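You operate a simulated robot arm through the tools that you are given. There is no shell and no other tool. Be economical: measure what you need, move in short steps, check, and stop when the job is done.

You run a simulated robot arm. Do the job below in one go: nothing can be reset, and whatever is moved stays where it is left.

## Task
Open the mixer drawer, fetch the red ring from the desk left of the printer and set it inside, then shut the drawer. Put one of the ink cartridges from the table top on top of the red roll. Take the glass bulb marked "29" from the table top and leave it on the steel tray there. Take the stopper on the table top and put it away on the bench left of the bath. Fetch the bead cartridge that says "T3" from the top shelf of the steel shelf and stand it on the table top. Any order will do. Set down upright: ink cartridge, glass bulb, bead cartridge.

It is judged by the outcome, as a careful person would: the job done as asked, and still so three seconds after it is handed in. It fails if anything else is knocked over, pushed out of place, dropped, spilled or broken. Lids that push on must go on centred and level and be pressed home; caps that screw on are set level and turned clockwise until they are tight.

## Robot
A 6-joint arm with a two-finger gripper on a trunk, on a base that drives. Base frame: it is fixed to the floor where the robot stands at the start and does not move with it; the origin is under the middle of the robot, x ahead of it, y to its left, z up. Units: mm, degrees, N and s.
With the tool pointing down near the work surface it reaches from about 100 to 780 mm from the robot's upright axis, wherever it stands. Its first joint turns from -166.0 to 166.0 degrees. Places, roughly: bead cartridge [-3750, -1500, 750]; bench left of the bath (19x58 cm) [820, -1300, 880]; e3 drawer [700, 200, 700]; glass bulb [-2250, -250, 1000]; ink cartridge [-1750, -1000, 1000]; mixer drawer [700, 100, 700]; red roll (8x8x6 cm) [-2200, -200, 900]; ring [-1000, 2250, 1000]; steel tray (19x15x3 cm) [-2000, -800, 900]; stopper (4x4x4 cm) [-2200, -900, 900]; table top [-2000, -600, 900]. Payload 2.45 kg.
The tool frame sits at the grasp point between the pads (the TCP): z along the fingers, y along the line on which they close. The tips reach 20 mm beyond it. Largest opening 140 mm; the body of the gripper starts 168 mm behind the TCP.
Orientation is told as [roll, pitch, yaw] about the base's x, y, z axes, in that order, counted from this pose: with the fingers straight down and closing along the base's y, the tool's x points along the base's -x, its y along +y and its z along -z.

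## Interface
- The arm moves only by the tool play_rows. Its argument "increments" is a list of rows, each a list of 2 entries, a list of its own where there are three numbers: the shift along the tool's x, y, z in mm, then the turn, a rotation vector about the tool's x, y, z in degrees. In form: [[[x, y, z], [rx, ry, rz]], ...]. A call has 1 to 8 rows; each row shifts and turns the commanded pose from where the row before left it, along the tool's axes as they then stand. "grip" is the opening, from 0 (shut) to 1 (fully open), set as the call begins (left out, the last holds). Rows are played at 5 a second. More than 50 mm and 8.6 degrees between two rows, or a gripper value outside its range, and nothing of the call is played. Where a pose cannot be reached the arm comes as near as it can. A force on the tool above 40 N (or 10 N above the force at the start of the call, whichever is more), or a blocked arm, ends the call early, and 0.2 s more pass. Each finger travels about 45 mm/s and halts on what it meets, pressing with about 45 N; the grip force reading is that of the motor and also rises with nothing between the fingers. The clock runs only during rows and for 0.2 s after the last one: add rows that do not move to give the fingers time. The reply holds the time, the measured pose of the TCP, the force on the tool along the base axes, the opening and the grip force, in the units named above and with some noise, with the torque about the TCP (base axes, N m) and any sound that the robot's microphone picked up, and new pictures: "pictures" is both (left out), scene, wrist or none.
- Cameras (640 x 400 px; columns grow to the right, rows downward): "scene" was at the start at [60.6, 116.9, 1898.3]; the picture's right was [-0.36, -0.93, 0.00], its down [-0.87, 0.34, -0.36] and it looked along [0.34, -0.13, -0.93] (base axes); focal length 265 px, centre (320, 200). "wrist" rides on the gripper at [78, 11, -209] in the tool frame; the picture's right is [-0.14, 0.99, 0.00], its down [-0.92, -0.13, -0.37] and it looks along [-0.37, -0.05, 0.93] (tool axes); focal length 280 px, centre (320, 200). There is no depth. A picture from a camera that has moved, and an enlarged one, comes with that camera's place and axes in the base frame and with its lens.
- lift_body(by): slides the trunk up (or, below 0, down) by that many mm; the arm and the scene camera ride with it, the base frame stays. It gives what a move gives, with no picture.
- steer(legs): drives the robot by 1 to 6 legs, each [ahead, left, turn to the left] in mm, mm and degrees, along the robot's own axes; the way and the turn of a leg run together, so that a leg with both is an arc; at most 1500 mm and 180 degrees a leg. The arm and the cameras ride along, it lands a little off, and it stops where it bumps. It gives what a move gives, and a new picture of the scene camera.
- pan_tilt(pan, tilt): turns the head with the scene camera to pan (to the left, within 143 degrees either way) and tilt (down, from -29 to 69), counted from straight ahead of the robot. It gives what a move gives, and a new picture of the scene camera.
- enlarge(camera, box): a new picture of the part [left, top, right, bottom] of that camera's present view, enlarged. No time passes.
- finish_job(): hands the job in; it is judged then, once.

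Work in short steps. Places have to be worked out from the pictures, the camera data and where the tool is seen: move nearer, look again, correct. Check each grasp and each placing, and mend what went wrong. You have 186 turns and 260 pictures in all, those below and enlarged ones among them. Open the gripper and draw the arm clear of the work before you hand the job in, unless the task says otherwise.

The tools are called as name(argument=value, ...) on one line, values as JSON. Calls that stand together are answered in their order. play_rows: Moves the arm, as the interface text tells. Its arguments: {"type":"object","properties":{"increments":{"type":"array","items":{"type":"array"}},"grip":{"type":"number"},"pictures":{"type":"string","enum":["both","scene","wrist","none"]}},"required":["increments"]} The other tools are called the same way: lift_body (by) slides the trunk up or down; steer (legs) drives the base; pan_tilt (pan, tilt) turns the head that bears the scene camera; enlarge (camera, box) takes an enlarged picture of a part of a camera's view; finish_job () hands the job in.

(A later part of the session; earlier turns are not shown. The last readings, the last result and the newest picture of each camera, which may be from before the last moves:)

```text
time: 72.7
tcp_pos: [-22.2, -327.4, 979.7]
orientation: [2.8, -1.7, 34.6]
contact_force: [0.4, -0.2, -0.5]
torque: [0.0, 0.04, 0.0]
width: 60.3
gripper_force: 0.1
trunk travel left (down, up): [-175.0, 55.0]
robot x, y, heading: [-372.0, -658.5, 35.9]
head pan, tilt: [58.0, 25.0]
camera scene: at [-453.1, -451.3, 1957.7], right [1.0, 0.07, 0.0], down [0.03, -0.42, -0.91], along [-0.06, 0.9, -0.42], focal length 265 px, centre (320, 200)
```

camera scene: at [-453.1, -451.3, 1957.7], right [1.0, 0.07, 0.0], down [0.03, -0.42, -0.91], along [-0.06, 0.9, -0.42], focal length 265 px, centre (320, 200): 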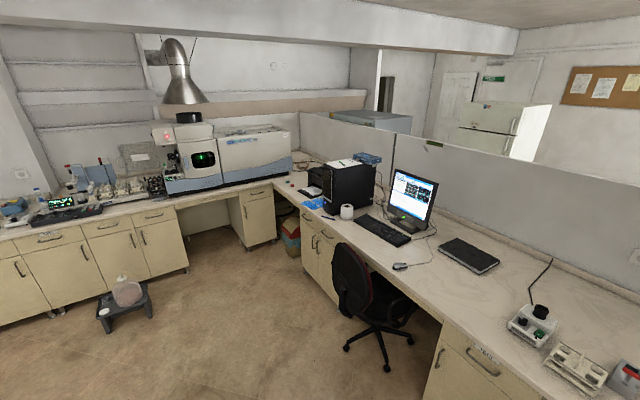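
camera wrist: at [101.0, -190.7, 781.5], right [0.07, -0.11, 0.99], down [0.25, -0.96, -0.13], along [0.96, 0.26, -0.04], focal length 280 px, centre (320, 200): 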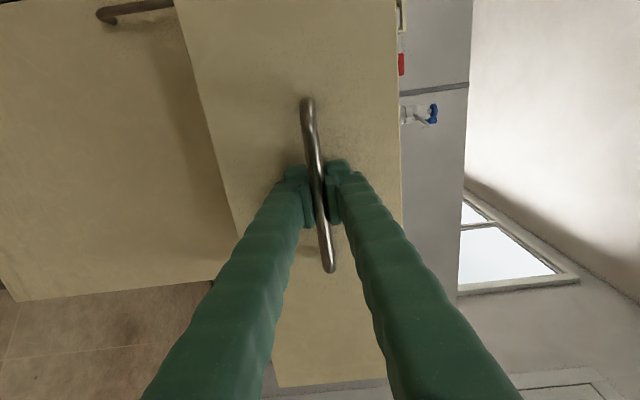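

I travel left along the aisle first (well clear of the chair and desk), then move in partway toward the ring's corner.

steer(legs=[[0, 1230, 0], [0, 1230, 0], [350, 0, 0]])

pan_tilt(pan=0, tilt=45)

```text
time: 96.1
tcp_pos: [-1120.5, 1880.7, 979.8]
orientation: [2.9, -1.6, 33.7]
contact_force: [0.4, 0.2, 0.3]
torque: [0.03, 0.04, 0.01]
width: 60.2
gripper_force: 0.0
trunk travel left (down, up): [-175.0, 55.0]
robot x, y, heading: [-1472.7, 1552.8, 35.3]
head pan, tilt: [58.0, 25.0]
camera scene: at [-1552.6, 1762.7, 1957.7], right [1.0, 0.06, 0.0], down [0.02, -0.42, -0.91], along [-0.05, 0.9, -0.42], focal length 265 px, centre (320, 200)
```

scene: 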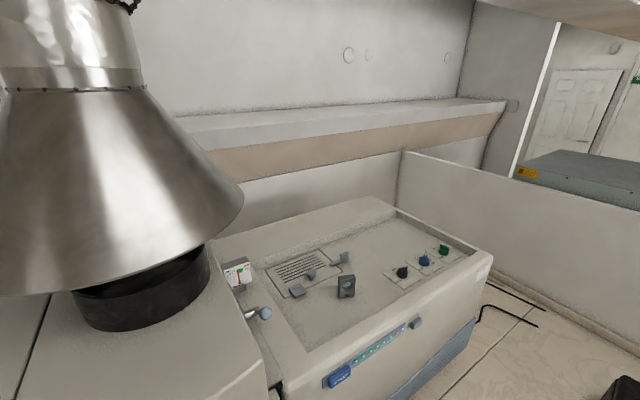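

```text
time: 97.3
tcp_pos: [-1120.4, 1880.6, 980.1]
orientation: [2.9, -1.6, 33.8]
contact_force: [0.5, 0.6, 0.7]
torque: [0.02, -0.02, 0.01]
width: 59.9
gripper_force: 0.1
trunk travel left (down, up): [-175.0, 55.0]
robot x, y, heading: [-1472.6, 1554.7, 35.1]
head pan, tilt: [0.0, 45.0]
camera scene: at [-1481.9, 1717.0, 1927.2], right [0.58, -0.82, 0.0], down [-0.58, -0.41, -0.71], along [0.58, 0.41, -0.71], focal length 265 px, centre (320, 200)
```

scene: 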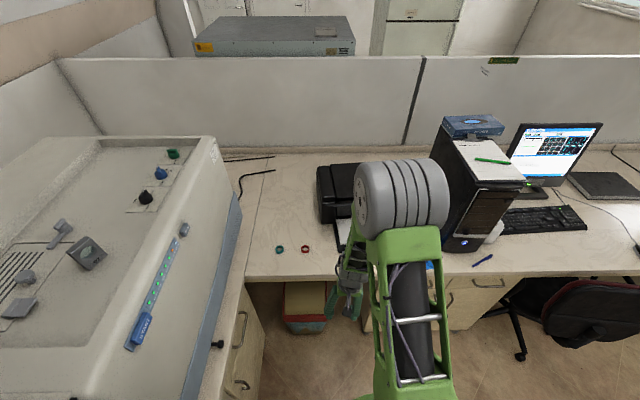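

The red ring is at about [-939, 2187], next to a teal one. I roll 260 mm ahead and 100 left, then use the wrist view.

steer(legs=[[260, 100, 0]])

play_rows(increments=[[[0, 30, 0], [-2.9, 1.6, 0]], [[0, 30, 0], [0, 0, 0]]], pictures="wrist")

```text
time: 99.3
tcp_pos: [-961.5, 2117.4, 980.2]
orientation: [2.9, -1.6, 33.8]
contact_force: [0.1, 0.9, -0.8]
torque: [-0.02, 0.03, 0.02]
width: 59.9
gripper_force: 0.0
trunk travel left (down, up): [-175.0, 55.0]
robot x, y, heading: [-1317.0, 1788.8, 35.3]
head pan, tilt: [0.0, 45.0]
camera scene: at [-1321.6, 1954.4, 1927.0], right [0.58, -0.82, 0.0], down [-0.58, -0.41, -0.71], along [0.58, 0.41, -0.71], focal length 265 px, centre (320, 200)
```

scene: 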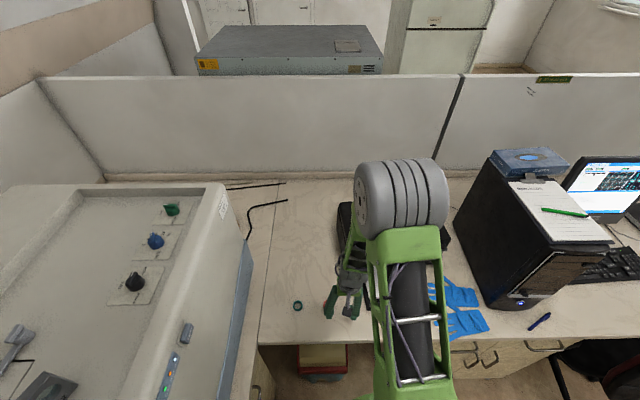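

```text
time: 99.9
tcp_pos: [-997.1, 2165.6, 986.2]
orientation: [5.8, -0.1, 33.9]
contact_force: [0.2, -0.2, 0.1]
torque: [0.0, -0.03, -0.01]
width: 60.2
gripper_force: 0.1
trunk travel left (down, up): [-175.0, 55.0]
robot x, y, heading: [-1312.7, 1789.8, 35.3]
head pan, tilt: [0.0, 45.0]
camera wrist: at [-1056.4, 2113.7, 1196.6], right [-0.44, 0.89, 0.1], down [0.86, 0.38, 0.36], along [0.28, 0.24, -0.93], focal length 280 px, centre (320, 200)
```

wrist: 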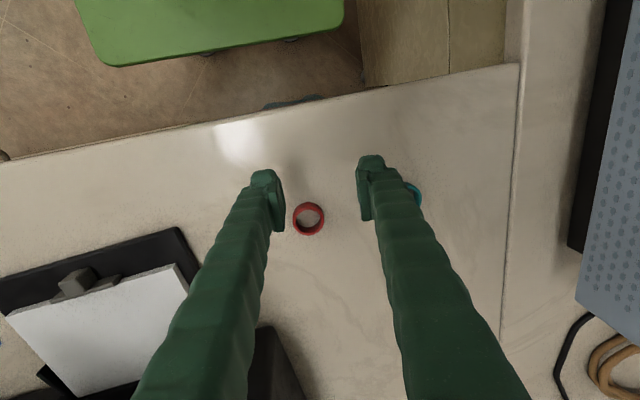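

Red ring sits at about [-937, 2191]. I level the tool, shift over it and descend partway.

play_rows(increments=[[[-31, -6, 0], [5.8, 0, 0]], [[-31, -7, 0], [0, 0, 0]], [[0, 0, 25], [0, 0, 0]]], pictures="wrist")

```text
time: 100.7
tcp_pos: [-930.3, 2160.9, 944.9]
orientation: [3.6, -1.0, 34.6]
contact_force: [0.1, -0.9, -0.3]
torque: [-0.03, 0.06, 0.0]
width: 60.0
gripper_force: 0.1
out of reach, approached as far as the arm can: row 1, 2, 3
trunk travel left (down, up): [-175.0, 55.0]
robot x, y, heading: [-1317.9, 1788.8, 35.3]
head pan, tilt: [0.0, 45.0]
camera wrist: at [-996.1, 2111.5, 1154.1], right [-0.45, 0.89, 0.07], down [0.84, 0.4, 0.38], along [0.31, 0.22, -0.92], focal length 280 px, centre (320, 200)
```

wrist: 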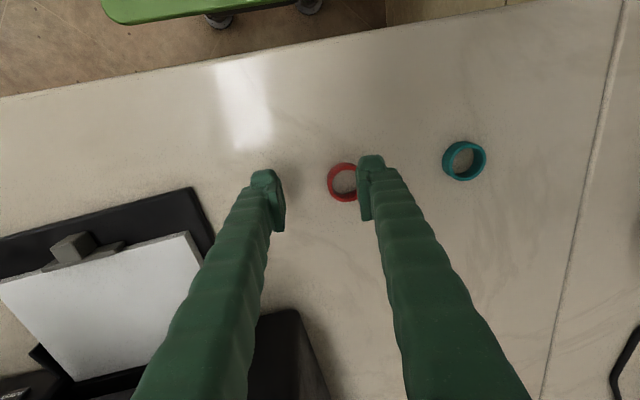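

The arm reports it can't reach exactly level here, so a wrist joint seems near a limit. I lift a little and try a yaw turn to see whether the level pose becomes reachable.

play_rows(increments=[[[0, 0, -30], [0, 0, 0]], [[0, 0, 0], [0, 0, 8]], [[0, 0, 0], [0, 0, 8]], [[0, 0, 0], [0, 0, 8]]], pictures="none")

play_rows(increments=[[[0, 0, 0], [0, 0, 0]], [[0, 0, 0], [0, 0, 8]], [[0, 0, 0], [0, 0, 8]], [[0, 0, 0], [0, 0, 8]]], pictures="none")

```text
time: 101.7
tcp_pos: [-939.3, 2121.5, 949.9]
orientation: [5.6, 0.2, 10.6]
contact_force: [0.1, 0.2, 0.4]
torque: [-0.03, -0.04, 0.0]
width: 60.3
gripper_force: 0.1
out of reach, approached as far as the arm can: row 1, 2, 3, 4
trunk travel left (down, up): [-175.0, 55.0]
robot x, y, heading: [-1314.7, 1788.8, 35.4]
head pan, tilt: [0.0, 45.0]
```

```text
time: 102.7
tcp_pos: [-955.9, 2104.4, 929.4]
orientation: [4.3, 2.1, -13.4]
contact_force: [0.3, 1.4, 0.3]
torque: [-0.01, 0.01, -0.01]
width: 60.5
gripper_force: 0.2
out of reach, approached as far as the arm can: row 2, 3, 4
trunk travel left (down, up): [-175.0, 55.0]
robot x, y, heading: [-1312.9, 1786.6, 35.4]
head pan, tilt: [0.0, 45.0]
```

Yaw follows freely but height sags: the arm seems near its upper reach here. I raise the trunk by 55 mm and command the tool lower to see if it levels.

lift_body(by=50)

play_rows(increments=[[[0, 0, 25], [0, 0, -8]], [[0, 0, 25], [0, 0, -8]], [[0, 0, 10], [0, 0, -8]], [[0, 0, 10], [0, 0, -8]]], pictures="wrist")

```text
time: 103.6
tcp_pos: [-957.4, 2102.4, 978.7]
orientation: [4.3, 2.4, -13.3]
contact_force: [-0.6, -0.5, 0.9]
torque: [0.01, 0.01, 0.0]
width: 60.4
gripper_force: 0.0
trunk travel left (down, up): [-225.0, 5.0]
robot x, y, heading: [-1316.4, 1790.2, 35.1]
head pan, tilt: [0.0, 45.0]
```

```text
time: 104.6
tcp_pos: [-956.4, 2109.3, 910.2]
orientation: [4.8, -0.3, 18.8]
contact_force: [0.1, -0.5, 0.3]
torque: [-0.01, 0.0, 0.0]
width: 60.1
gripper_force: 0.0
trunk travel left (down, up): [-225.0, 5.0]
robot x, y, heading: [-1312.8, 1788.2, 35.5]
head pan, tilt: [0.0, 45.0]
camera wrist: at [-1030.0, 2077.3, 1119.3], right [-0.19, 0.98, 0.08], down [0.92, 0.14, 0.36], along [0.34, 0.15, -0.93], focal length 280 px, centre (320, 200)
```

wrist: 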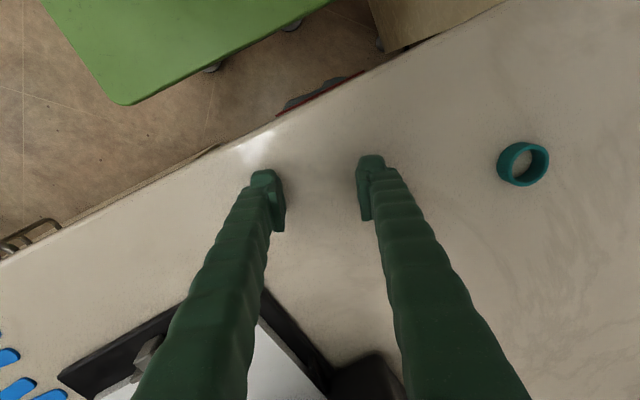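

Now reachable. I raise 35 mm, level the tool and move over the ring.

play_rows(increments=[[[0, 0, -35], [4.8, 0, 0]], [[-22, 36, 0], [0, 0, 0]], [[-22, 36, 0], [0, 0, 0]]], pictures="wrist")

```text
time: 105.4
tcp_pos: [-932.5, 2186.7, 932.1]
orientation: [0.0, -0.4, 18.8]
contact_force: [-0.1, -0.5, -0.1]
torque: [0.01, 0.0, 0.0]
width: 60.2
gripper_force: 0.1
out of reach, approached as far as the arm can: row 1
trunk travel left (down, up): [-225.0, 5.0]
robot x, y, heading: [-1313.3, 1789.0, 35.4]
head pan, tilt: [0.0, 45.0]
camera wrist: at [-1011.4, 2173.5, 1140.6], right [-0.19, 0.98, 0.0], down [0.91, 0.17, 0.37], along [0.37, 0.07, -0.93], focal length 280 px, centre (320, 200)
```

wrist: 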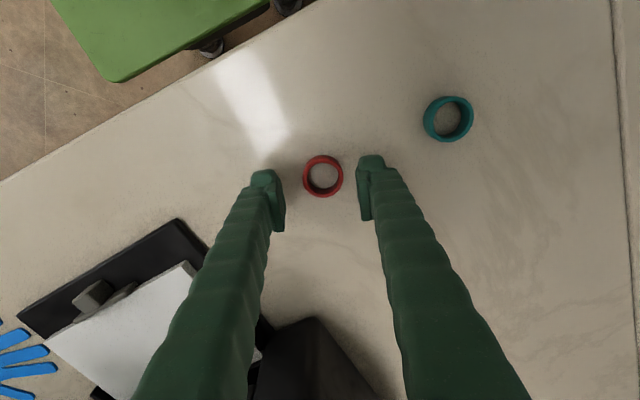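

Ring lies between the fingers; I shift 4 mm and descend, finishing in small steps to sense the desk.

play_rows(increments=[[[1, 4, 10], [0, 0, 0]], [[0, 0, 10], [0, 0, 0]], [[0, 0, 3], [0, 0, 0]], [[0, 0, 2], [0, 0, 0]], [[0, 0, 2], [0, 0, 0]], [[0, 0, 2], [0, 0, 0]]], pictures="wrist")

```text
time: 106.8
tcp_pos: [-937.5, 2193.1, 902.2]
orientation: [-0.1, -0.4, 18.7]
contact_force: [-0.4, -0.6, -0.6]
torque: [-0.02, 0.04, 0.02]
width: 60.2
gripper_force: 0.1
trunk travel left (down, up): [-225.0, 5.0]
robot x, y, heading: [-1313.9, 1788.6, 35.6]
head pan, tilt: [0.0, 45.0]
camera wrist: at [-1015.2, 2178.9, 1111.0], right [-0.19, 0.98, 0.0], down [0.91, 0.17, 0.37], along [0.37, 0.07, -0.93], focal length 280 px, centre (320, 200)
```

wrist: 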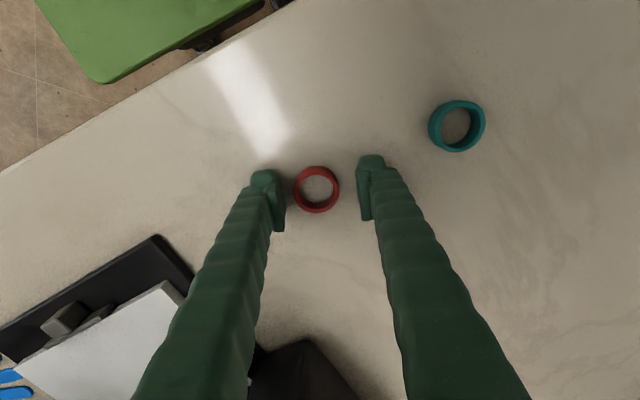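

No contact yet at tip height 882. I continue down in 2 mm steps.

play_rows(increments=[[[0, 0, 2], [0, 0, 0]], [[0, 0, 2], [0, 0, 0]], [[0, 0, 2], [0, 0, 0]], [[0, 0, 2], [0, 0, 0]], [[0, 0, 2], [0, 0, 0]], [[0, 0, 2], [0, 0, 0]], [[0, 0, 2], [0, 0, 0]]], pictures="wrist")

```text
time: 107.7
tcp_pos: [-936.3, 2193.7, 898.1]
orientation: [0.3, -0.6, 18.6]
contact_force: [-2.2, -6.2, 25.9]
torque: [-0.82, -0.03, 0.06]
width: 60.2
gripper_force: 0.2
trunk travel left (down, up): [-225.0, 5.0]
robot x, y, heading: [-1314.2, 1789.5, 35.2]
head pan, tilt: [0.0, 45.0]
stopped in row 4: the force on the tool passed its limit at 46 N (the readings are from after the stop); the commanded pose is now the measured one
camera wrist: at [-1015.5, 2178.6, 1107.9], right [-0.19, 0.98, 0.0], down [0.91, 0.17, 0.38], along [0.37, 0.07, -0.93], focal length 280 px, centre (320, 200)
```

wrist: 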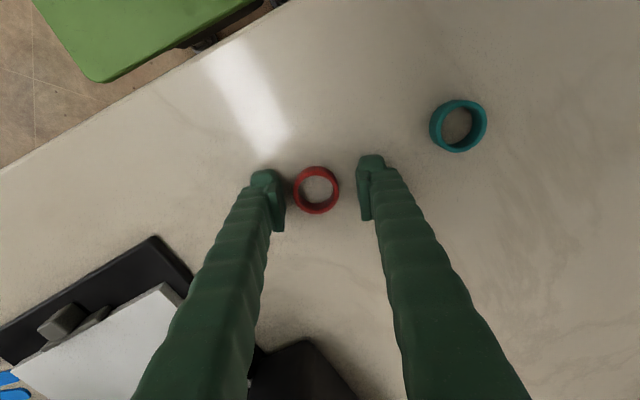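

Desk top found at about 879. I lift 3 mm and close on the ring.

play_rows(increments=[[[0, 0, -3], [0, 0, 0]], [[0, 0, 0], [0, 0, 0]], [[0, 0, 0], [0, 0, 0]], [[0, 0, 0], [0, 0, 0]]], grip=0, pictures="wrist")

```text
time: 108.7
tcp_pos: [-934.8, 2194.4, 900.1]
orientation: [0.3, -0.5, 18.5]
contact_force: [0.1, 0.5, 10.4]
torque: [-0.1, 0.08, 0.03]
width: 30.4
gripper_force: 44.2
trunk travel left (down, up): [-225.0, 5.0]
robot x, y, heading: [-1309.5, 1792.3, 35.1]
head pan, tilt: [0.0, 45.0]
camera wrist: at [-1015.3, 2179.0, 1108.9], right [-0.19, 0.98, 0.01], down [0.91, 0.17, 0.38], along [0.37, 0.08, -0.93], focal length 280 px, centre (320, 200)
```

wrist: 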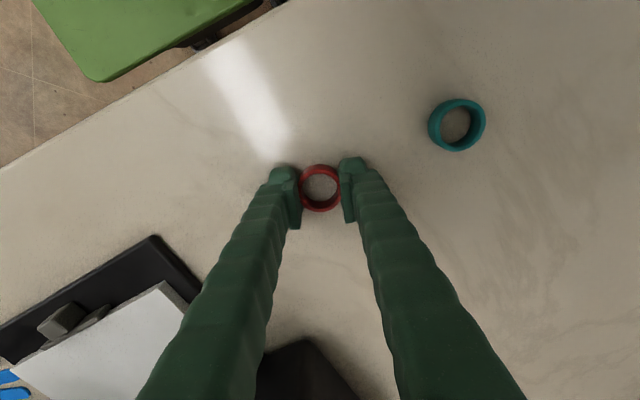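

The ring is held (30 mm wide). I lift it and drive back from the desk, along the aisle clear of the chair, toward the open drawer.

play_rows(increments=[[[0, 0, -15], [0, 0, 0]], [[0, 0, -20], [0, 0, 0]]], pictures="none")

steer(legs=[[-500, 0, 0], [0, -1250, 0], [0, -1250, 1.4]])

play_rows(increments=[[[0, 0, 0], [0, 0, -8]], [[0, 0, 0], [0, 0, -8]]], pictures="wrist")

```text
time: 109.3
tcp_pos: [-935.2, 2195.3, 934.8]
orientation: [0.3, -0.6, 18.5]
contact_force: [-0.6, -0.2, 0.2]
torque: [0.0, -0.02, -0.01]
width: 29.8
gripper_force: 45.4
trunk travel left (down, up): [-225.0, 5.0]
robot x, y, heading: [-1314.9, 1788.6, 35.6]
head pan, tilt: [0.0, 45.0]
```

```text
time: 134.0
tcp_pos: [143.9, -112.4, 935.0]
orientation: [0.2, -0.6, 20.8]
contact_force: [-0.2, -0.1, 0.0]
torque: [0.01, 0.0, 0.02]
width: 29.1
gripper_force: 45.0
trunk travel left (down, up): [-225.0, 5.0]
robot x, y, heading: [-221.7, -529.2, 37.4]
head pan, tilt: [0.0, 45.0]
camera scene: at [-235.2, -368.7, 1977.1], right [0.61, -0.79, 0.0], down [-0.56, -0.43, -0.71], along [0.56, 0.43, -0.71], focal length 265 px, centre (320, 200)
```

scene: 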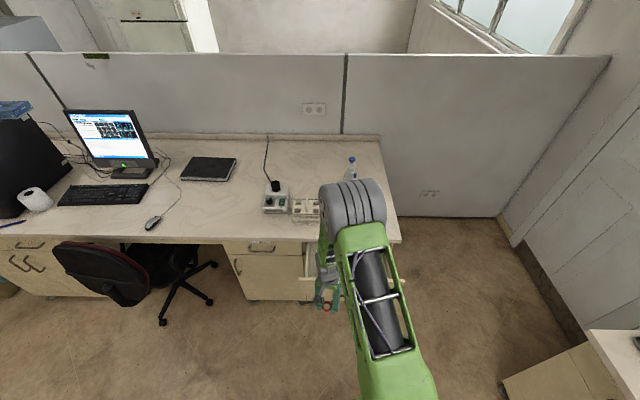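

```text
time: 134.6
tcp_pos: [143.3, -113.5, 935.4]
orientation: [-0.1, -0.5, 36.8]
contact_force: [-0.1, 0.0, 0.5]
torque: [0.03, -0.05, 0.01]
width: 28.5
gripper_force: 45.4
trunk travel left (down, up): [-225.0, 5.0]
robot x, y, heading: [-219.7, -529.9, 37.6]
head pan, tilt: [0.0, 45.0]
camera wrist: at [72.1, -151.1, 1143.9], right [-0.48, 0.88, 0.0], down [0.81, 0.45, 0.38], along [0.33, 0.18, -0.93], focal length 280 px, centre (320, 200)
```

wrist: 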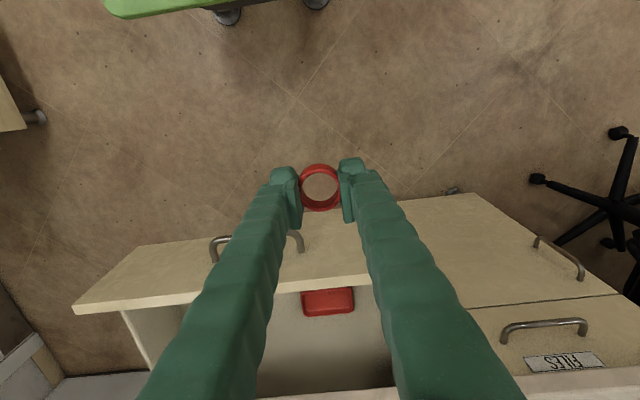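

The ring is still held; the gap between red tray and jar centres near [460, -24]. I drive 320 mm ahead so the gripper is over the drawer, turning the tool 90° so the fingers open along the drawer's depth.

steer(legs=[[310, 0, -1]])

play_rows(increments=[[[0, 0, 0], [0, 0, 8.5]], [[0, 0, 0], [0, 0, 8.5]], [[0, 0, 0], [0, 0, 8.5]], [[0, 0, 0], [0, 0, 8.5]], [[0, 0, 0], [0, 0, 8.5]], [[0, 0, 0], [0, 0, 8.5]], [[0, 0, 0], [0, 0, 8.5]], [[0, 0, 0], [0, 0, 8.5]]], pictures="none")

play_rows(increments=[[[0, 0, 0], [0, 0, 8.5]], [[0, 0, 0], [0, 0, 8.5]], [[0, 0, 0], [0, 0, 4]]], pictures="wrist")

```text
time: 136.7
tcp_pos: [402.7, 69.8, 934.8]
orientation: [0.1, -0.6, 35.6]
contact_force: [-0.4, 0.1, -0.8]
torque: [-0.01, 0.04, -0.01]
width: 28.7
gripper_force: 45.2
trunk travel left (down, up): [-225.0, 5.0]
robot x, y, heading: [27.5, -343.9, 36.3]
head pan, tilt: [0.0, 45.0]
camera scene: at [20.4, -179.0, 1977.0], right [0.59, -0.81, 0.0], down [-0.57, -0.42, -0.71], along [0.57, 0.42, -0.71], focal length 265 px, centre (320, 200)
```

scene: 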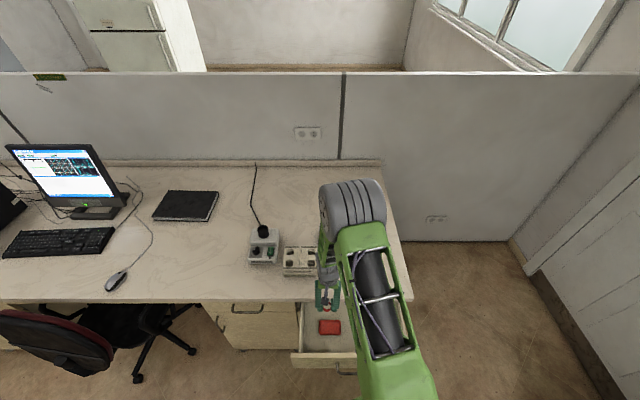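

```text
time: 138.5
tcp_pos: [403.8, 68.7, 934.7]
orientation: [0.6, -0.2, -32.5]
contact_force: [0.8, 0.2, -0.3]
torque: [0.01, 0.02, 0.04]
width: 28.9
gripper_force: 45.1
trunk travel left (down, up): [-225.0, 5.0]
robot x, y, heading: [34.2, -346.2, 36.3]
head pan, tilt: [0.0, 45.0]
```

```text
time: 139.3
tcp_pos: [403.9, 68.3, 933.5]
orientation: [0.6, -0.1, -53.6]
contact_force: [-0.6, 0.5, -0.6]
torque: [-0.04, 0.0, 0.06]
width: 28.9
gripper_force: 45.0
trunk travel left (down, up): [-225.0, 5.0]
robot x, y, heading: [28.2, -345.9, 36.5]
head pan, tilt: [0.0, 45.0]
camera wrist: at [363.6, 137.6, 1144.0], right [0.88, 0.48, 0.01], down [0.44, -0.82, 0.37], along [0.18, -0.32, -0.93], focal length 280 px, centre (320, 200)
```

wrist: 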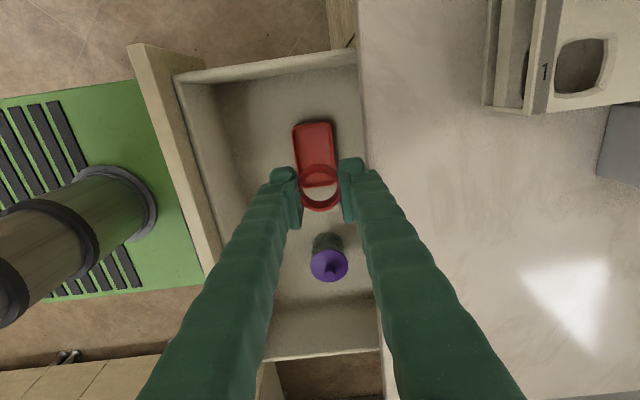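

Clear view: tray ends near [428, 7], jar at about [499, -80]; gap centre is about [456, -25]. I move there.

play_rows(increments=[[[-36, -4, 0], [0, 0, 0]], [[-35, -4, 0], [0, 0, 0]], [[-35, -5, 0], [0, 0, 0]], [[0, 0, 45], [0, 0, 0]]], pictures="wrist")

```text
time: 140.3
tcp_pos: [456.9, -21.9, 886.5]
orientation: [0.6, 0.0, -53.3]
contact_force: [-0.2, 0.4, -0.3]
torque: [-0.02, 0.03, 0.0]
width: 29.3
gripper_force: 44.6
trunk travel left (down, up): [-225.0, 5.0]
robot x, y, heading: [30.0, -340.8, 36.2]
head pan, tilt: [0.0, 45.0]
camera wrist: at [416.3, 47.2, 1096.6], right [0.88, 0.48, 0.01], down [0.44, -0.82, 0.37], along [0.19, -0.32, -0.93], focal length 280 px, centre (320, 200)
```

wrist: 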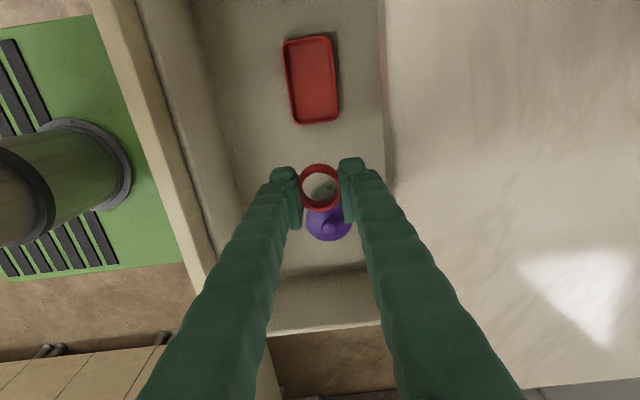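

Position is right between tray and jar. I descend into the drawer.

play_rows(increments=[[[0, 0, 35], [0, 0, 0]], [[0, 0, 35], [0, 0, 0]], [[0, 0, 30], [0, 0, 0]], [[0, 0, 25], [0, 0, 0]]], pictures="wrist")

```text
time: 141.3
tcp_pos: [458.4, -24.3, 761.7]
orientation: [0.6, 0.1, -53.4]
contact_force: [0.7, -0.7, 0.2]
torque: [-0.01, 0.01, 0.01]
width: 28.8
gripper_force: 45.0
trunk travel left (down, up): [-225.0, 5.0]
robot x, y, heading: [28.4, -344.7, 36.3]
head pan, tilt: [0.0, 45.0]
camera wrist: at [418.5, 44.9, 972.4], right [0.88, 0.48, 0.01], down [0.44, -0.82, 0.37], along [0.18, -0.32, -0.93], focal length 280 px, centre (320, 200)
```

wrist: 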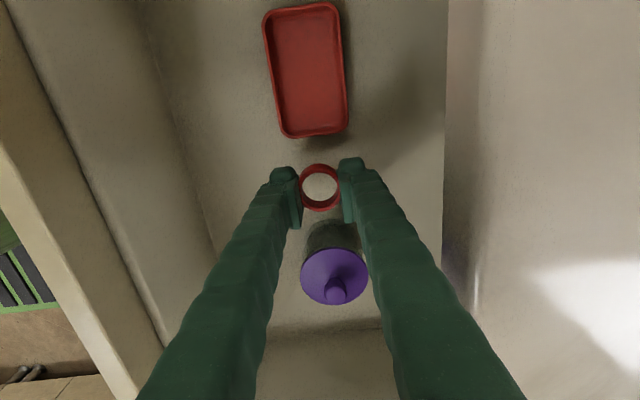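

Clear all round; I continue down in small steps until touching the drawer floor.

play_rows(increments=[[[0, 0, 8], [0, 0, 0]], [[0, 0, 6], [0, 0, 0]], [[0, 0, 4], [0, 0, 0]], [[0, 0, 4], [0, 0, 0]], [[0, 0, 4], [0, 0, 0]], [[0, 0, 3], [0, 0, 0]], [[0, 0, 3], [0, 0, 0]], [[0, 0, 3], [0, 0, 0]]], pictures="wrist")

```text
time: 143.1
tcp_pos: [457.7, -22.3, 729.9]
orientation: [0.6, 0.0, -53.3]
contact_force: [-0.1, 0.3, -0.4]
torque: [0.03, -0.01, 0.0]
width: 28.7
gripper_force: 45.1
trunk travel left (down, up): [-225.0, 5.0]
robot x, y, heading: [31.8, -344.9, 36.6]
head pan, tilt: [0.0, 45.0]
camera wrist: at [417.4, 46.0, 939.6], right [0.88, 0.48, 0.01], down [0.44, -0.82, 0.37], along [0.19, -0.32, -0.93], focal length 280 px, centre (320, 200)
```

wrist: 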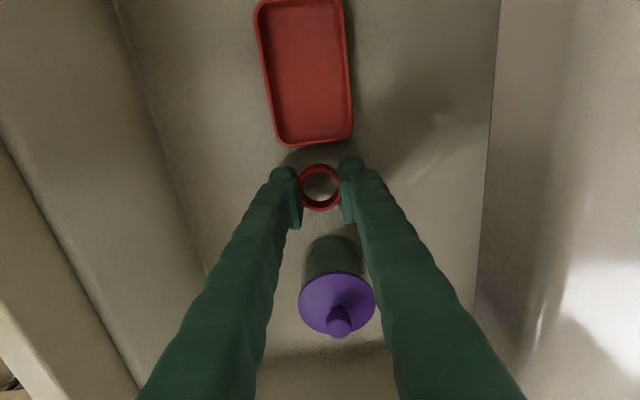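

Still no contact at tip height 710; the shadows converge, so the floor is close. I keep lowering.

play_rows(increments=[[[0, 0, 3], [0, 0, 0]], [[0, 0, 3], [0, 0, 0]], [[0, 0, 3], [0, 0, 0]], [[0, 0, 3], [0, 0, 0]], [[0, 0, 3], [0, 0, 0]], [[0, 0, 3], [0, 0, 0]], [[0, 0, 3], [0, 0, 0]], [[0, 0, 3], [0, 0, 0]]], pictures="wrist")

```text
time: 144.4
tcp_pos: [461.0, -19.0, 719.2]
orientation: [1.1, 0.1, -53.3]
contact_force: [1.0, 0.0, 25.8]
torque: [-0.39, 0.48, -0.03]
width: 29.1
gripper_force: 45.2
trunk travel left (down, up): [-225.0, 5.0]
robot x, y, heading: [33.3, -345.7, 36.4]
head pan, tilt: [0.0, 45.0]
stopped in row 6: the force on the tool passed its limit at 48 N (the readings are from after the stop); the commanded pose is now the measured one
camera wrist: at [420.1, 48.4, 929.0], right [0.88, 0.48, 0.02], down [0.44, -0.82, 0.37], along [0.19, -0.31, -0.93], focal length 280 px, centre (320, 200)
```

wrist: 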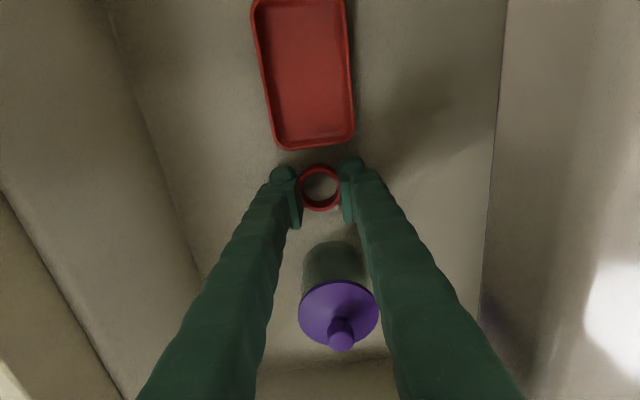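

Floor touched. I raise 1 mm and open the gripper slightly to release the ring, then lift straight out.

play_rows(increments=[[[0, 0, -1], [0, 0, 0]], [[0, 0, 0], [0, 0, 0]], [[0, 0, 0], [0, 0, 0]]], grip=0.38, pictures="none")

play_rows(increments=[[[0, 0, -20], [0, 0, 0]], [[0, 0, -40], [0, 0, 0]], [[0, 0, -45], [0, 0, 0]], [[0, 0, -45], [0, 0, 0]], [[0, 0, -45], [0, 0, 0]], [[0, 0, -10], [0, 0, 0]]], pictures="wrist")

```text
time: 145.2
tcp_pos: [458.8, -20.6, 718.8]
orientation: [0.9, 0.0, -53.4]
contact_force: [0.6, -1.7, 19.8]
torque: [-0.52, 0.55, 0.12]
width: 55.0
gripper_force: 1.5
trunk travel left (down, up): [-225.0, 5.0]
robot x, y, heading: [28.3, -342.3, 36.5]
head pan, tilt: [0.0, 45.0]
```

```text
time: 146.6
tcp_pos: [456.0, -20.8, 924.0]
orientation: [0.8, -0.1, -53.4]
contact_force: [0.0, 0.2, 0.2]
torque: [0.0, 0.0, 0.0]
width: 53.3
gripper_force: 0.1
trunk travel left (down, up): [-225.0, 5.0]
robot x, y, heading: [31.5, -346.6, 36.3]
head pan, tilt: [0.0, 45.0]
camera wrist: at [415.7, 48.6, 1133.3], right [0.88, 0.48, 0.01], down [0.44, -0.82, 0.37], along [0.19, -0.32, -0.93], focal length 280 px, centre (320, 200)
```

wrist: 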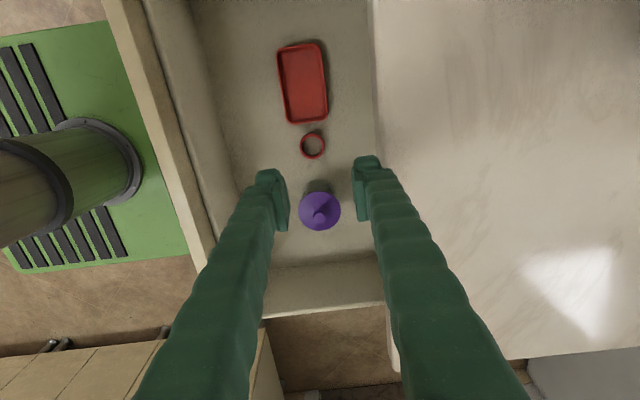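

The ring lies flat between tray and jar. I back the base 240 mm so the closed fingers can push the handle bar from the front.

steer(legs=[[-245, 0, 0]])

play_rows(increments=[[[0, 0, 40], [0, 0, 0]], [[0, 0, 40], [0, 0, 0]], [[0, 0, 40], [0, 0, 0]], [[0, 0, 30], [0, 0, 0]]], grip=0, pictures="wrist")

```text
time: 148.4
tcp_pos: [263.0, -166.1, 924.0]
orientation: [0.9, 0.1, -54.0]
contact_force: [-0.7, -0.5, 0.0]
torque: [0.03, -0.04, 0.01]
width: 53.3
gripper_force: 0.0
trunk travel left (down, up): [-225.0, 5.0]
robot x, y, heading: [-166.6, -484.9, 35.6]
head pan, tilt: [0.0, 45.0]
camera scene: at [-176.6, -323.5, 1977.2], right [0.59, -0.81, 0.0], down [-0.57, -0.41, -0.71], along [0.57, 0.41, -0.71], focal length 265 px, centre (320, 200)
```

scene: 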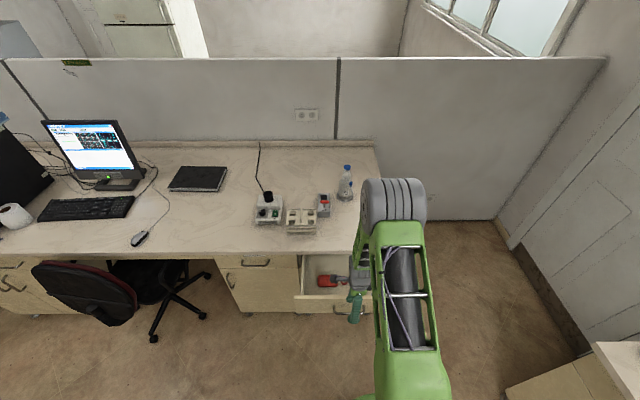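

```text
time: 149.4
tcp_pos: [264.1, -167.6, 771.6]
orientation: [0.9, 0.0, -54.0]
contact_force: [0.5, -0.3, 0.1]
torque: [-0.03, 0.0, -0.02]
width: 0.2
gripper_force: 26.9
trunk travel left (down, up): [-225.0, 5.0]
robot x, y, heading: [-165.8, -486.9, 35.7]
head pan, tilt: [0.0, 45.0]
camera wrist: at [225.2, -97.9, 981.7], right [0.88, 0.47, 0.01], down [0.44, -0.82, 0.37], along [0.19, -0.32, -0.93], focal length 280 px, centre (320, 200)
```

wrist: 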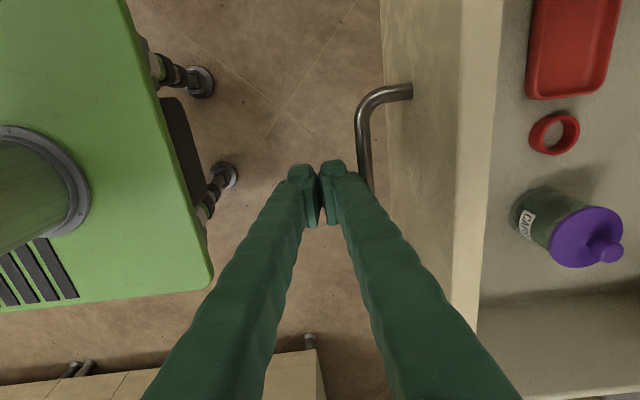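

The finger is just in front of the handle bar. I push the drawer closed smoothly along its slide direction.

play_rows(increments=[[[0, 15, 0], [0, 0, 0]], [[0, 15, 0], [0, 0, 0]], [[0, 15, 0], [0, 0, 0]], [[0, 20, 0], [0, 0, 0]], [[0, 20, 0], [0, 0, 0]], [[0, 20, 0], [0, 0, 0]], [[0, 20, 0], [0, 0, 0]], [[0, 20, 0], [0, 0, 0]]], pictures="wrist")

play_rows(increments=[[[0, 20, 0], [0, 0, 0]], [[0, 20, 0], [0, 0, 0]], [[0, 20, 0], [0, 0, 0]], [[0, 15, 0], [0, 0, 0]], [[0, 15, 0], [0, 0, 0]], [[0, 15, 0], [0, 0, 0]], [[0, 10, 0], [0, 0, 0]], [[0, 8, 0], [0, 0, 0]]], pictures="wrist")

```text
time: 151.2
tcp_pos: [384.0, -79.7, 776.3]
orientation: [0.9, 0.0, -53.9]
contact_force: [1.1, -0.2, -0.2]
torque: [0.01, 0.0, -0.05]
width: 0.0
gripper_force: 29.3
trunk travel left (down, up): [-225.0, 5.0]
robot x, y, heading: [-167.0, -487.2, 36.0]
head pan, tilt: [0.0, 45.0]
camera wrist: at [343.3, -11.9, 985.8], right [0.88, 0.47, 0.01], down [0.44, -0.82, 0.37], along [0.19, -0.32, -0.93], focal length 280 px, centre (320, 200)
```

wrist: 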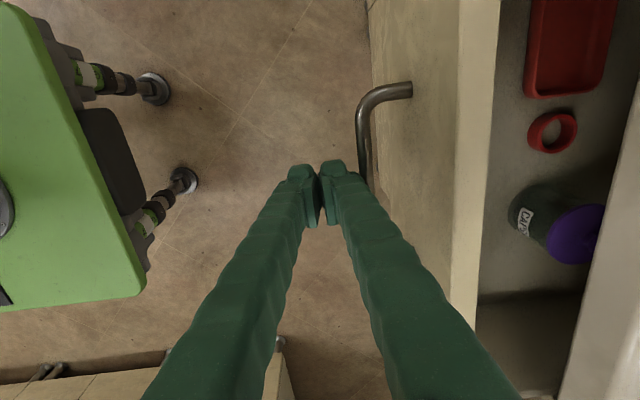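

```text
time: 152.9
tcp_pos: [470.5, -16.1, 773.5]
orientation: [-0.5, -0.1, -53.7]
contact_force: [-9.0, -5.8, 2.1]
torque: [0.03, 0.01, 0.07]
width: 0.2
gripper_force: 28.8
trunk travel left (down, up): [-225.0, 5.0]
robot x, y, heading: [-166.4, -486.6, 36.0]
head pan, tilt: [0.0, 45.0]
stopped in row 8: the force on the tool passed its limit at 46 N (the readings are from after the stop); the commanded pose is now the measured one
camera wrist: at [434.3, 55.6, 981.8], right [0.88, 0.47, -0.01], down [0.44, -0.82, 0.37], along [0.17, -0.33, -0.93], focal length 280 px, centre (320, 200)
```

wrist: 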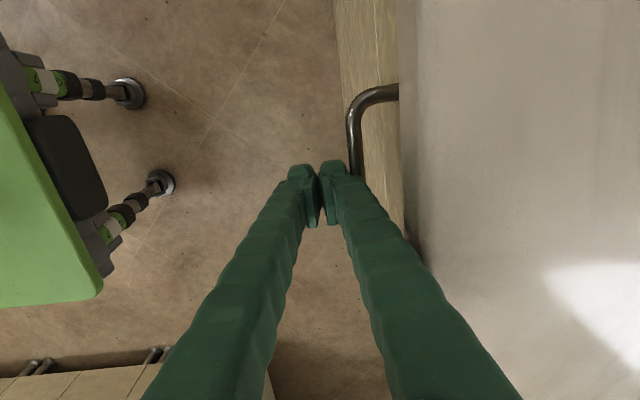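

The push stopped at 46 N, likely fully shut. I back the finger off and check with the scene camera.

play_rows(increments=[[[0, -30, 0], [0, 0, 0]], [[0, -40, 0], [0, 0, 0]], [[0, -40, -20], [0, 0, 0]]], pictures="none")

steer(legs=[[-350, 300, 0]])

enlarge(camera="scene", box=[260, 170, 420, 270])

```text
time: 153.7
tcp_pos: [380.0, -80.8, 793.5]
orientation: [0.0, 0.1, -53.9]
contact_force: [0.3, 0.5, 0.4]
torque: [0.01, -0.05, 0.0]
width: 0.0
gripper_force: 29.1
trunk travel left (down, up): [-225.0, 5.0]
robot x, y, heading: [-166.5, -487.0, 36.1]
head pan, tilt: [0.0, 45.0]
```

```text
time: 157.0
tcp_pos: [-86.0, -39.1, 792.4]
orientation: [-0.1, 0.1, -54.2]
contact_force: [-0.2, 0.1, 0.9]
torque: [0.02, -0.03, -0.04]
width: 0.0
gripper_force: 29.7
trunk travel left (down, up): [-225.0, 5.0]
robot x, y, heading: [-635.2, -444.7, 35.5]
head pan, tilt: [0.0, 45.0]
camera scene: at [-644.2, -279.8, 1977.1], right [0.58, -0.81, 0.0], down [-0.58, -0.41, -0.71], along [0.58, 0.41, -0.71], focal length 265 px, centre (320, 200)
```

scene: 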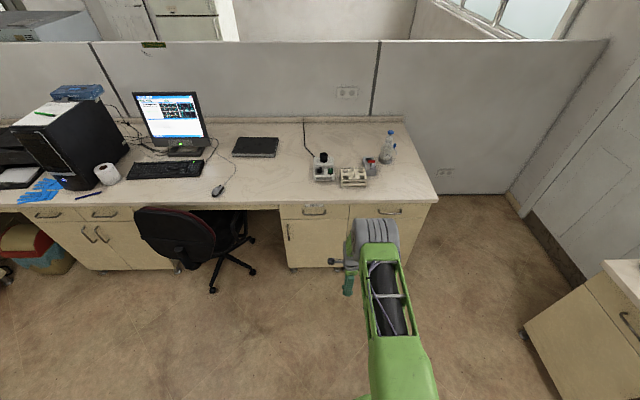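

```text
4.00 times, centred on (340, 220) of scene
camera zoom: at [-644.2, -279.8, 1977.1], right [0.58, -0.81, 0.0], down [-0.58, -0.41, -0.71], along [0.58, 0.41, -0.71], focal length 1061 px, centre (240, 120)
```

zoom: 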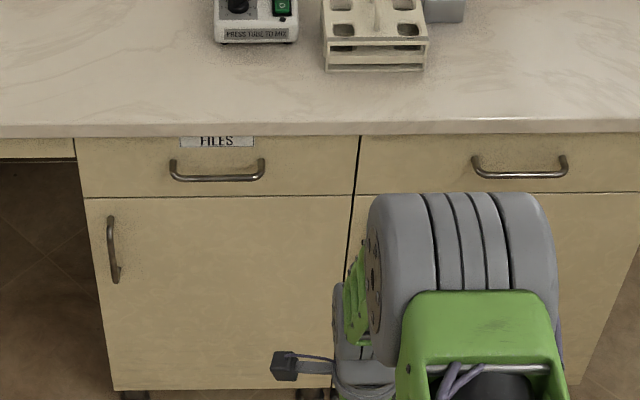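

The drawer is shut flush. Next the table: I raise and retract the arm, then turn around and drive to the table's near side.

play_rows(increments=[[[0, -40, -35], [0, 0, -8.5]], [[0, -40, -35], [0, 0, -8.5]], [[0, -40, -35], [0, 0, -8.5]], [[0, -40, -20], [0, 0, -8.5]], [[0, 0, 0], [0, 0, -8.5]], [[0, 0, 0], [0, 0, -8.5]], [[0, 0, 0], [0, 0, -8.5]], [[0, 0, 0], [0, 0, -8.5]]], grip=0.5, pictures="none")

play_rows(increments=[[[0, 0, 0], [0, 0, -8.5]], [[0, 0, 0], [0, 0, -8.5]], [[0, 0, 0], [0, 0, -5]]], pictures="none")

steer(legs=[[0, 0, 180], [385, -620, 0]])

```text
refused: row 1 steps farther than a row can; nothing moved
```

```text
time: 157.8
tcp_pos: [-85.7, -39.4, 792.5]
orientation: [-0.1, -0.1, -32.1]
contact_force: [0.6, 0.9, -0.2]
torque: [-0.02, 0.01, -0.03]
width: 0.0
gripper_force: 29.1
trunk travel left (down, up): [-225.0, 5.0]
robot x, y, heading: [-634.1, -443.1, 35.5]
head pan, tilt: [0.0, 45.0]
```

```text
time: 168.3
tcp_pos: [-1459.1, -746.7, 789.5]
orientation: [-1.1, 0.3, 149.4]
contact_force: [-0.2, 0.9, 0.0]
torque: [-0.1, 0.06, -0.03]
width: 0.0
gripper_force: 29.6
trunk travel left (down, up): [-225.0, 5.0]
robot x, y, heading: [-929.3, -333.7, -143.0]
head pan, tilt: [0.0, 45.0]
stopped in leg 2: the force on the tool passed its limit at 50 N (the readings are from after the stop); the commanded pose is now the measured one
camera scene: at [-918.2, -503.2, 1977.1], right [-0.6, 0.8, 0.0], down [0.57, 0.42, -0.71], along [-0.57, -0.42, -0.71], focal length 265 px, centre (320, 200)
```

scene: 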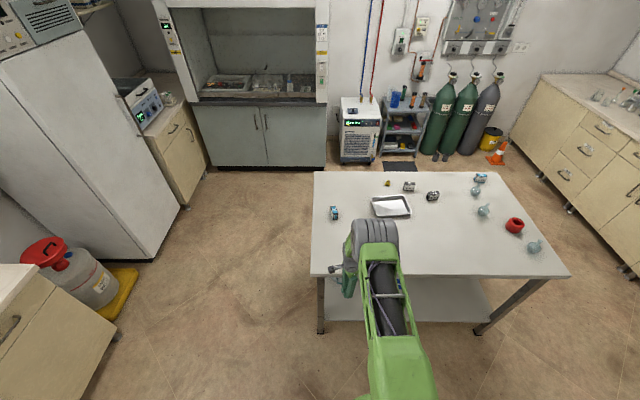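

The arm-raise was refused and the tool bumped the table edge while low; it halted there. I back off straight away and raise the arm.

steer(legs=[[-150, 0, 0]])

play_rows(increments=[[[0, -20, -40], [0, 0, -8.5]], [[0, -20, -40], [0, 0, -8.5]], [[0, -20, -35], [0, 0, -8.5]], [[0, -20, -25], [0, 0, -8.5]], [[0, 0, 0], [0, 0, -8.5]], [[0, 0, 0], [0, 0, -8.5]], [[0, 0, 0], [0, 0, -8.5]], [[0, 0, 0], [0, 0, -8.5]]], grip=0.5, pictures="scene")

```text
time: 169.7
tcp_pos: [-1338.6, -655.8, 789.3]
orientation: [-1.0, 0.5, 149.2]
contact_force: [-0.3, 1.0, 0.7]
torque: [-0.05, 0.03, 0.03]
width: 0.0
gripper_force: 29.7
trunk travel left (down, up): [-225.0, 5.0]
robot x, y, heading: [-809.2, -248.2, -143.5]
head pan, tilt: [0.0, 45.0]
camera scene: at [-796.8, -412.0, 1977.3], right [-0.6, 0.8, 0.0], down [0.57, 0.42, -0.71], along [-0.57, -0.42, -0.71], focal length 265 px, centre (320, 200)
```

scene: 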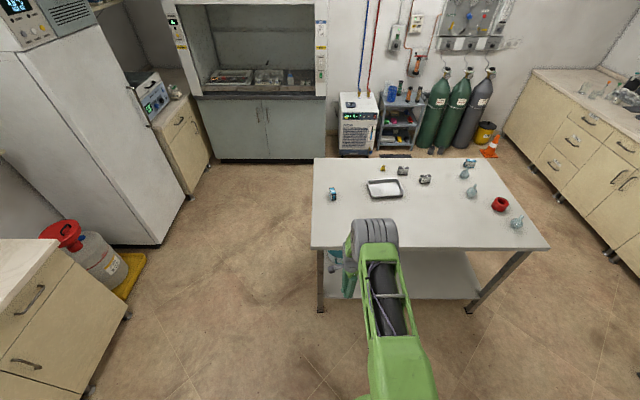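

```text
time: 171.5
tcp_pos: [-1317.7, -582.1, 931.9]
orientation: [0.0, 1.1, -142.5]
contact_force: [0.0, 0.1, 1.0]
torque: [0.0, 0.02, -0.01]
width: 70.2
gripper_force: 0.1
trunk travel left (down, up): [-225.0, 5.0]
robot x, y, heading: [-805.0, -242.7, -143.5]
head pan, tilt: [0.0, 45.0]
camera scene: at [-798.2, -413.1, 1977.1], right [-0.6, 0.8, 0.0], down [0.57, 0.42, -0.71], along [-0.57, -0.42, -0.71], focal length 265 px, centre (320, 200)
```

scene: 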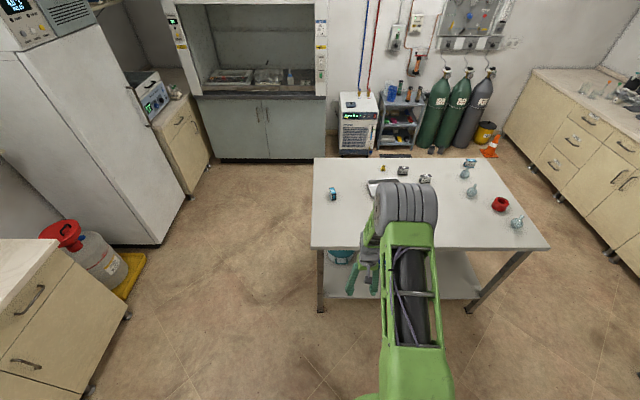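

Nothing on the table was disturbed. I enlarge the table view to identify the items.

enlarge(camera="scene", box=[310, 140, 430, 215])

enlarge(camera="scene", box=[420, 150, 540, 225])

enlarge(camera="scene", box=[330, 70, 450, 145])

```text
5.33 times, centred on (370, 178) of scene
camera zoom: at [-798.2, -413.1, 1977.1], right [-0.6, 0.8, 0.0], down [0.57, 0.42, -0.71], along [-0.57, -0.42, -0.71], focal length 1415 px, centre (53, 320)
```

zoom: 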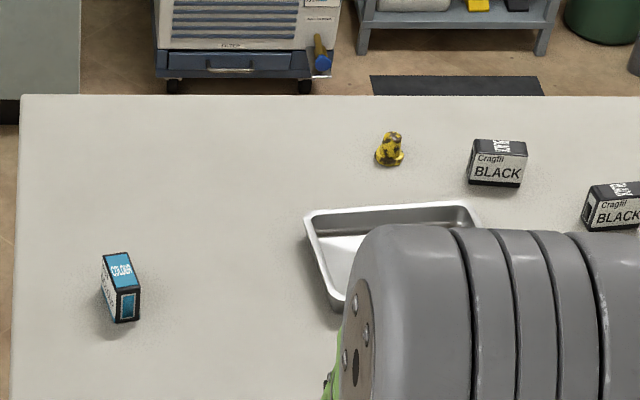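

```text
5.33 times, centred on (480, 188) of scene
camera zoom: at [-798.2, -413.1, 1977.1], right [-0.6, 0.8, 0.0], down [0.57, 0.42, -0.71], along [-0.57, -0.42, -0.71], focal length 1415 px, centre (-533, 267)
```

zoom: 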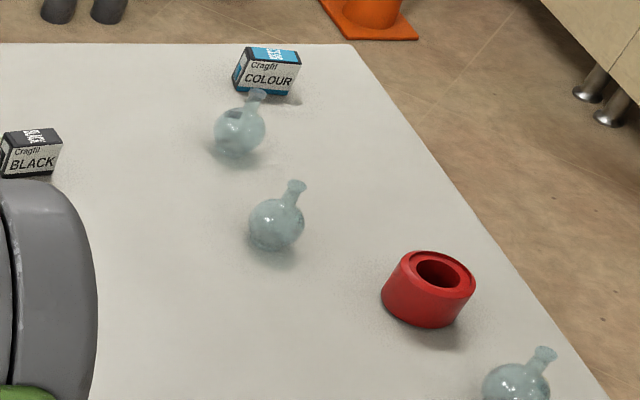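

```text
5.33 times, centred on (390, 108) of scene
camera zoom: at [-798.2, -413.1, 1977.1], right [-0.6, 0.8, 0.0], down [0.57, 0.42, -0.71], along [-0.57, -0.42, -0.71], focal length 1415 px, centre (-53, 693)
```

zoom: 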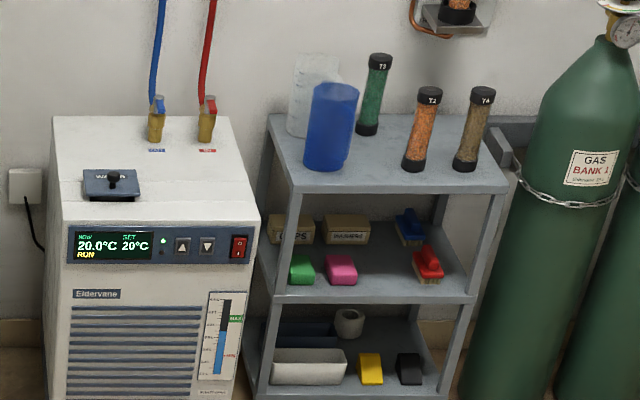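

Items identified: T3 is the green-filled cartridge at the back of the shelf; two BLACK and two COLOUR cartridges; yellow stopper; three bulbs. I test how high the tool can go with the tool down, since the roll top will need about 1000.

play_rows(increments=[[[0, 0, -25], [0, 0, 0]], [[0, 0, -25], [0, 0, 0]], [[0, 0, -25], [0, 0, 0]], [[0, 0, -25], [0, 0, 0]], [[0, 0, -25], [0, 0, 0]]], pictures="none")

play_rows(increments=[[[40, 0, 0], [0, 0, 0]], [[40, 0, 0], [0, 0, 0]], [[40, 0, 0], [0, 0, 0]], [[40, 0, 0], [0, 0, 0]]], pictures="none")

```text
time: 172.7
tcp_pos: [-1315.4, -584.6, 1055.1]
orientation: [0.0, 1.0, -142.7]
contact_force: [-0.1, 0.6, -0.4]
torque: [-0.01, 0.0, 0.03]
width: 70.2
gripper_force: 0.0
trunk travel left (down, up): [-225.0, 5.0]
robot x, y, heading: [-809.5, -242.5, -143.1]
head pan, tilt: [0.0, 45.0]
```

```text
time: 173.7
tcp_pos: [-1190.3, -487.0, 1058.5]
orientation: [0.0, 1.1, -142.8]
contact_force: [-0.5, 1.2, 0.5]
torque: [-0.02, 0.05, 0.05]
width: 69.9
gripper_force: 0.0
trunk travel left (down, up): [-225.0, 5.0]
robot x, y, heading: [-807.1, -242.7, -143.2]
head pan, tilt: [0.0, 45.0]
```

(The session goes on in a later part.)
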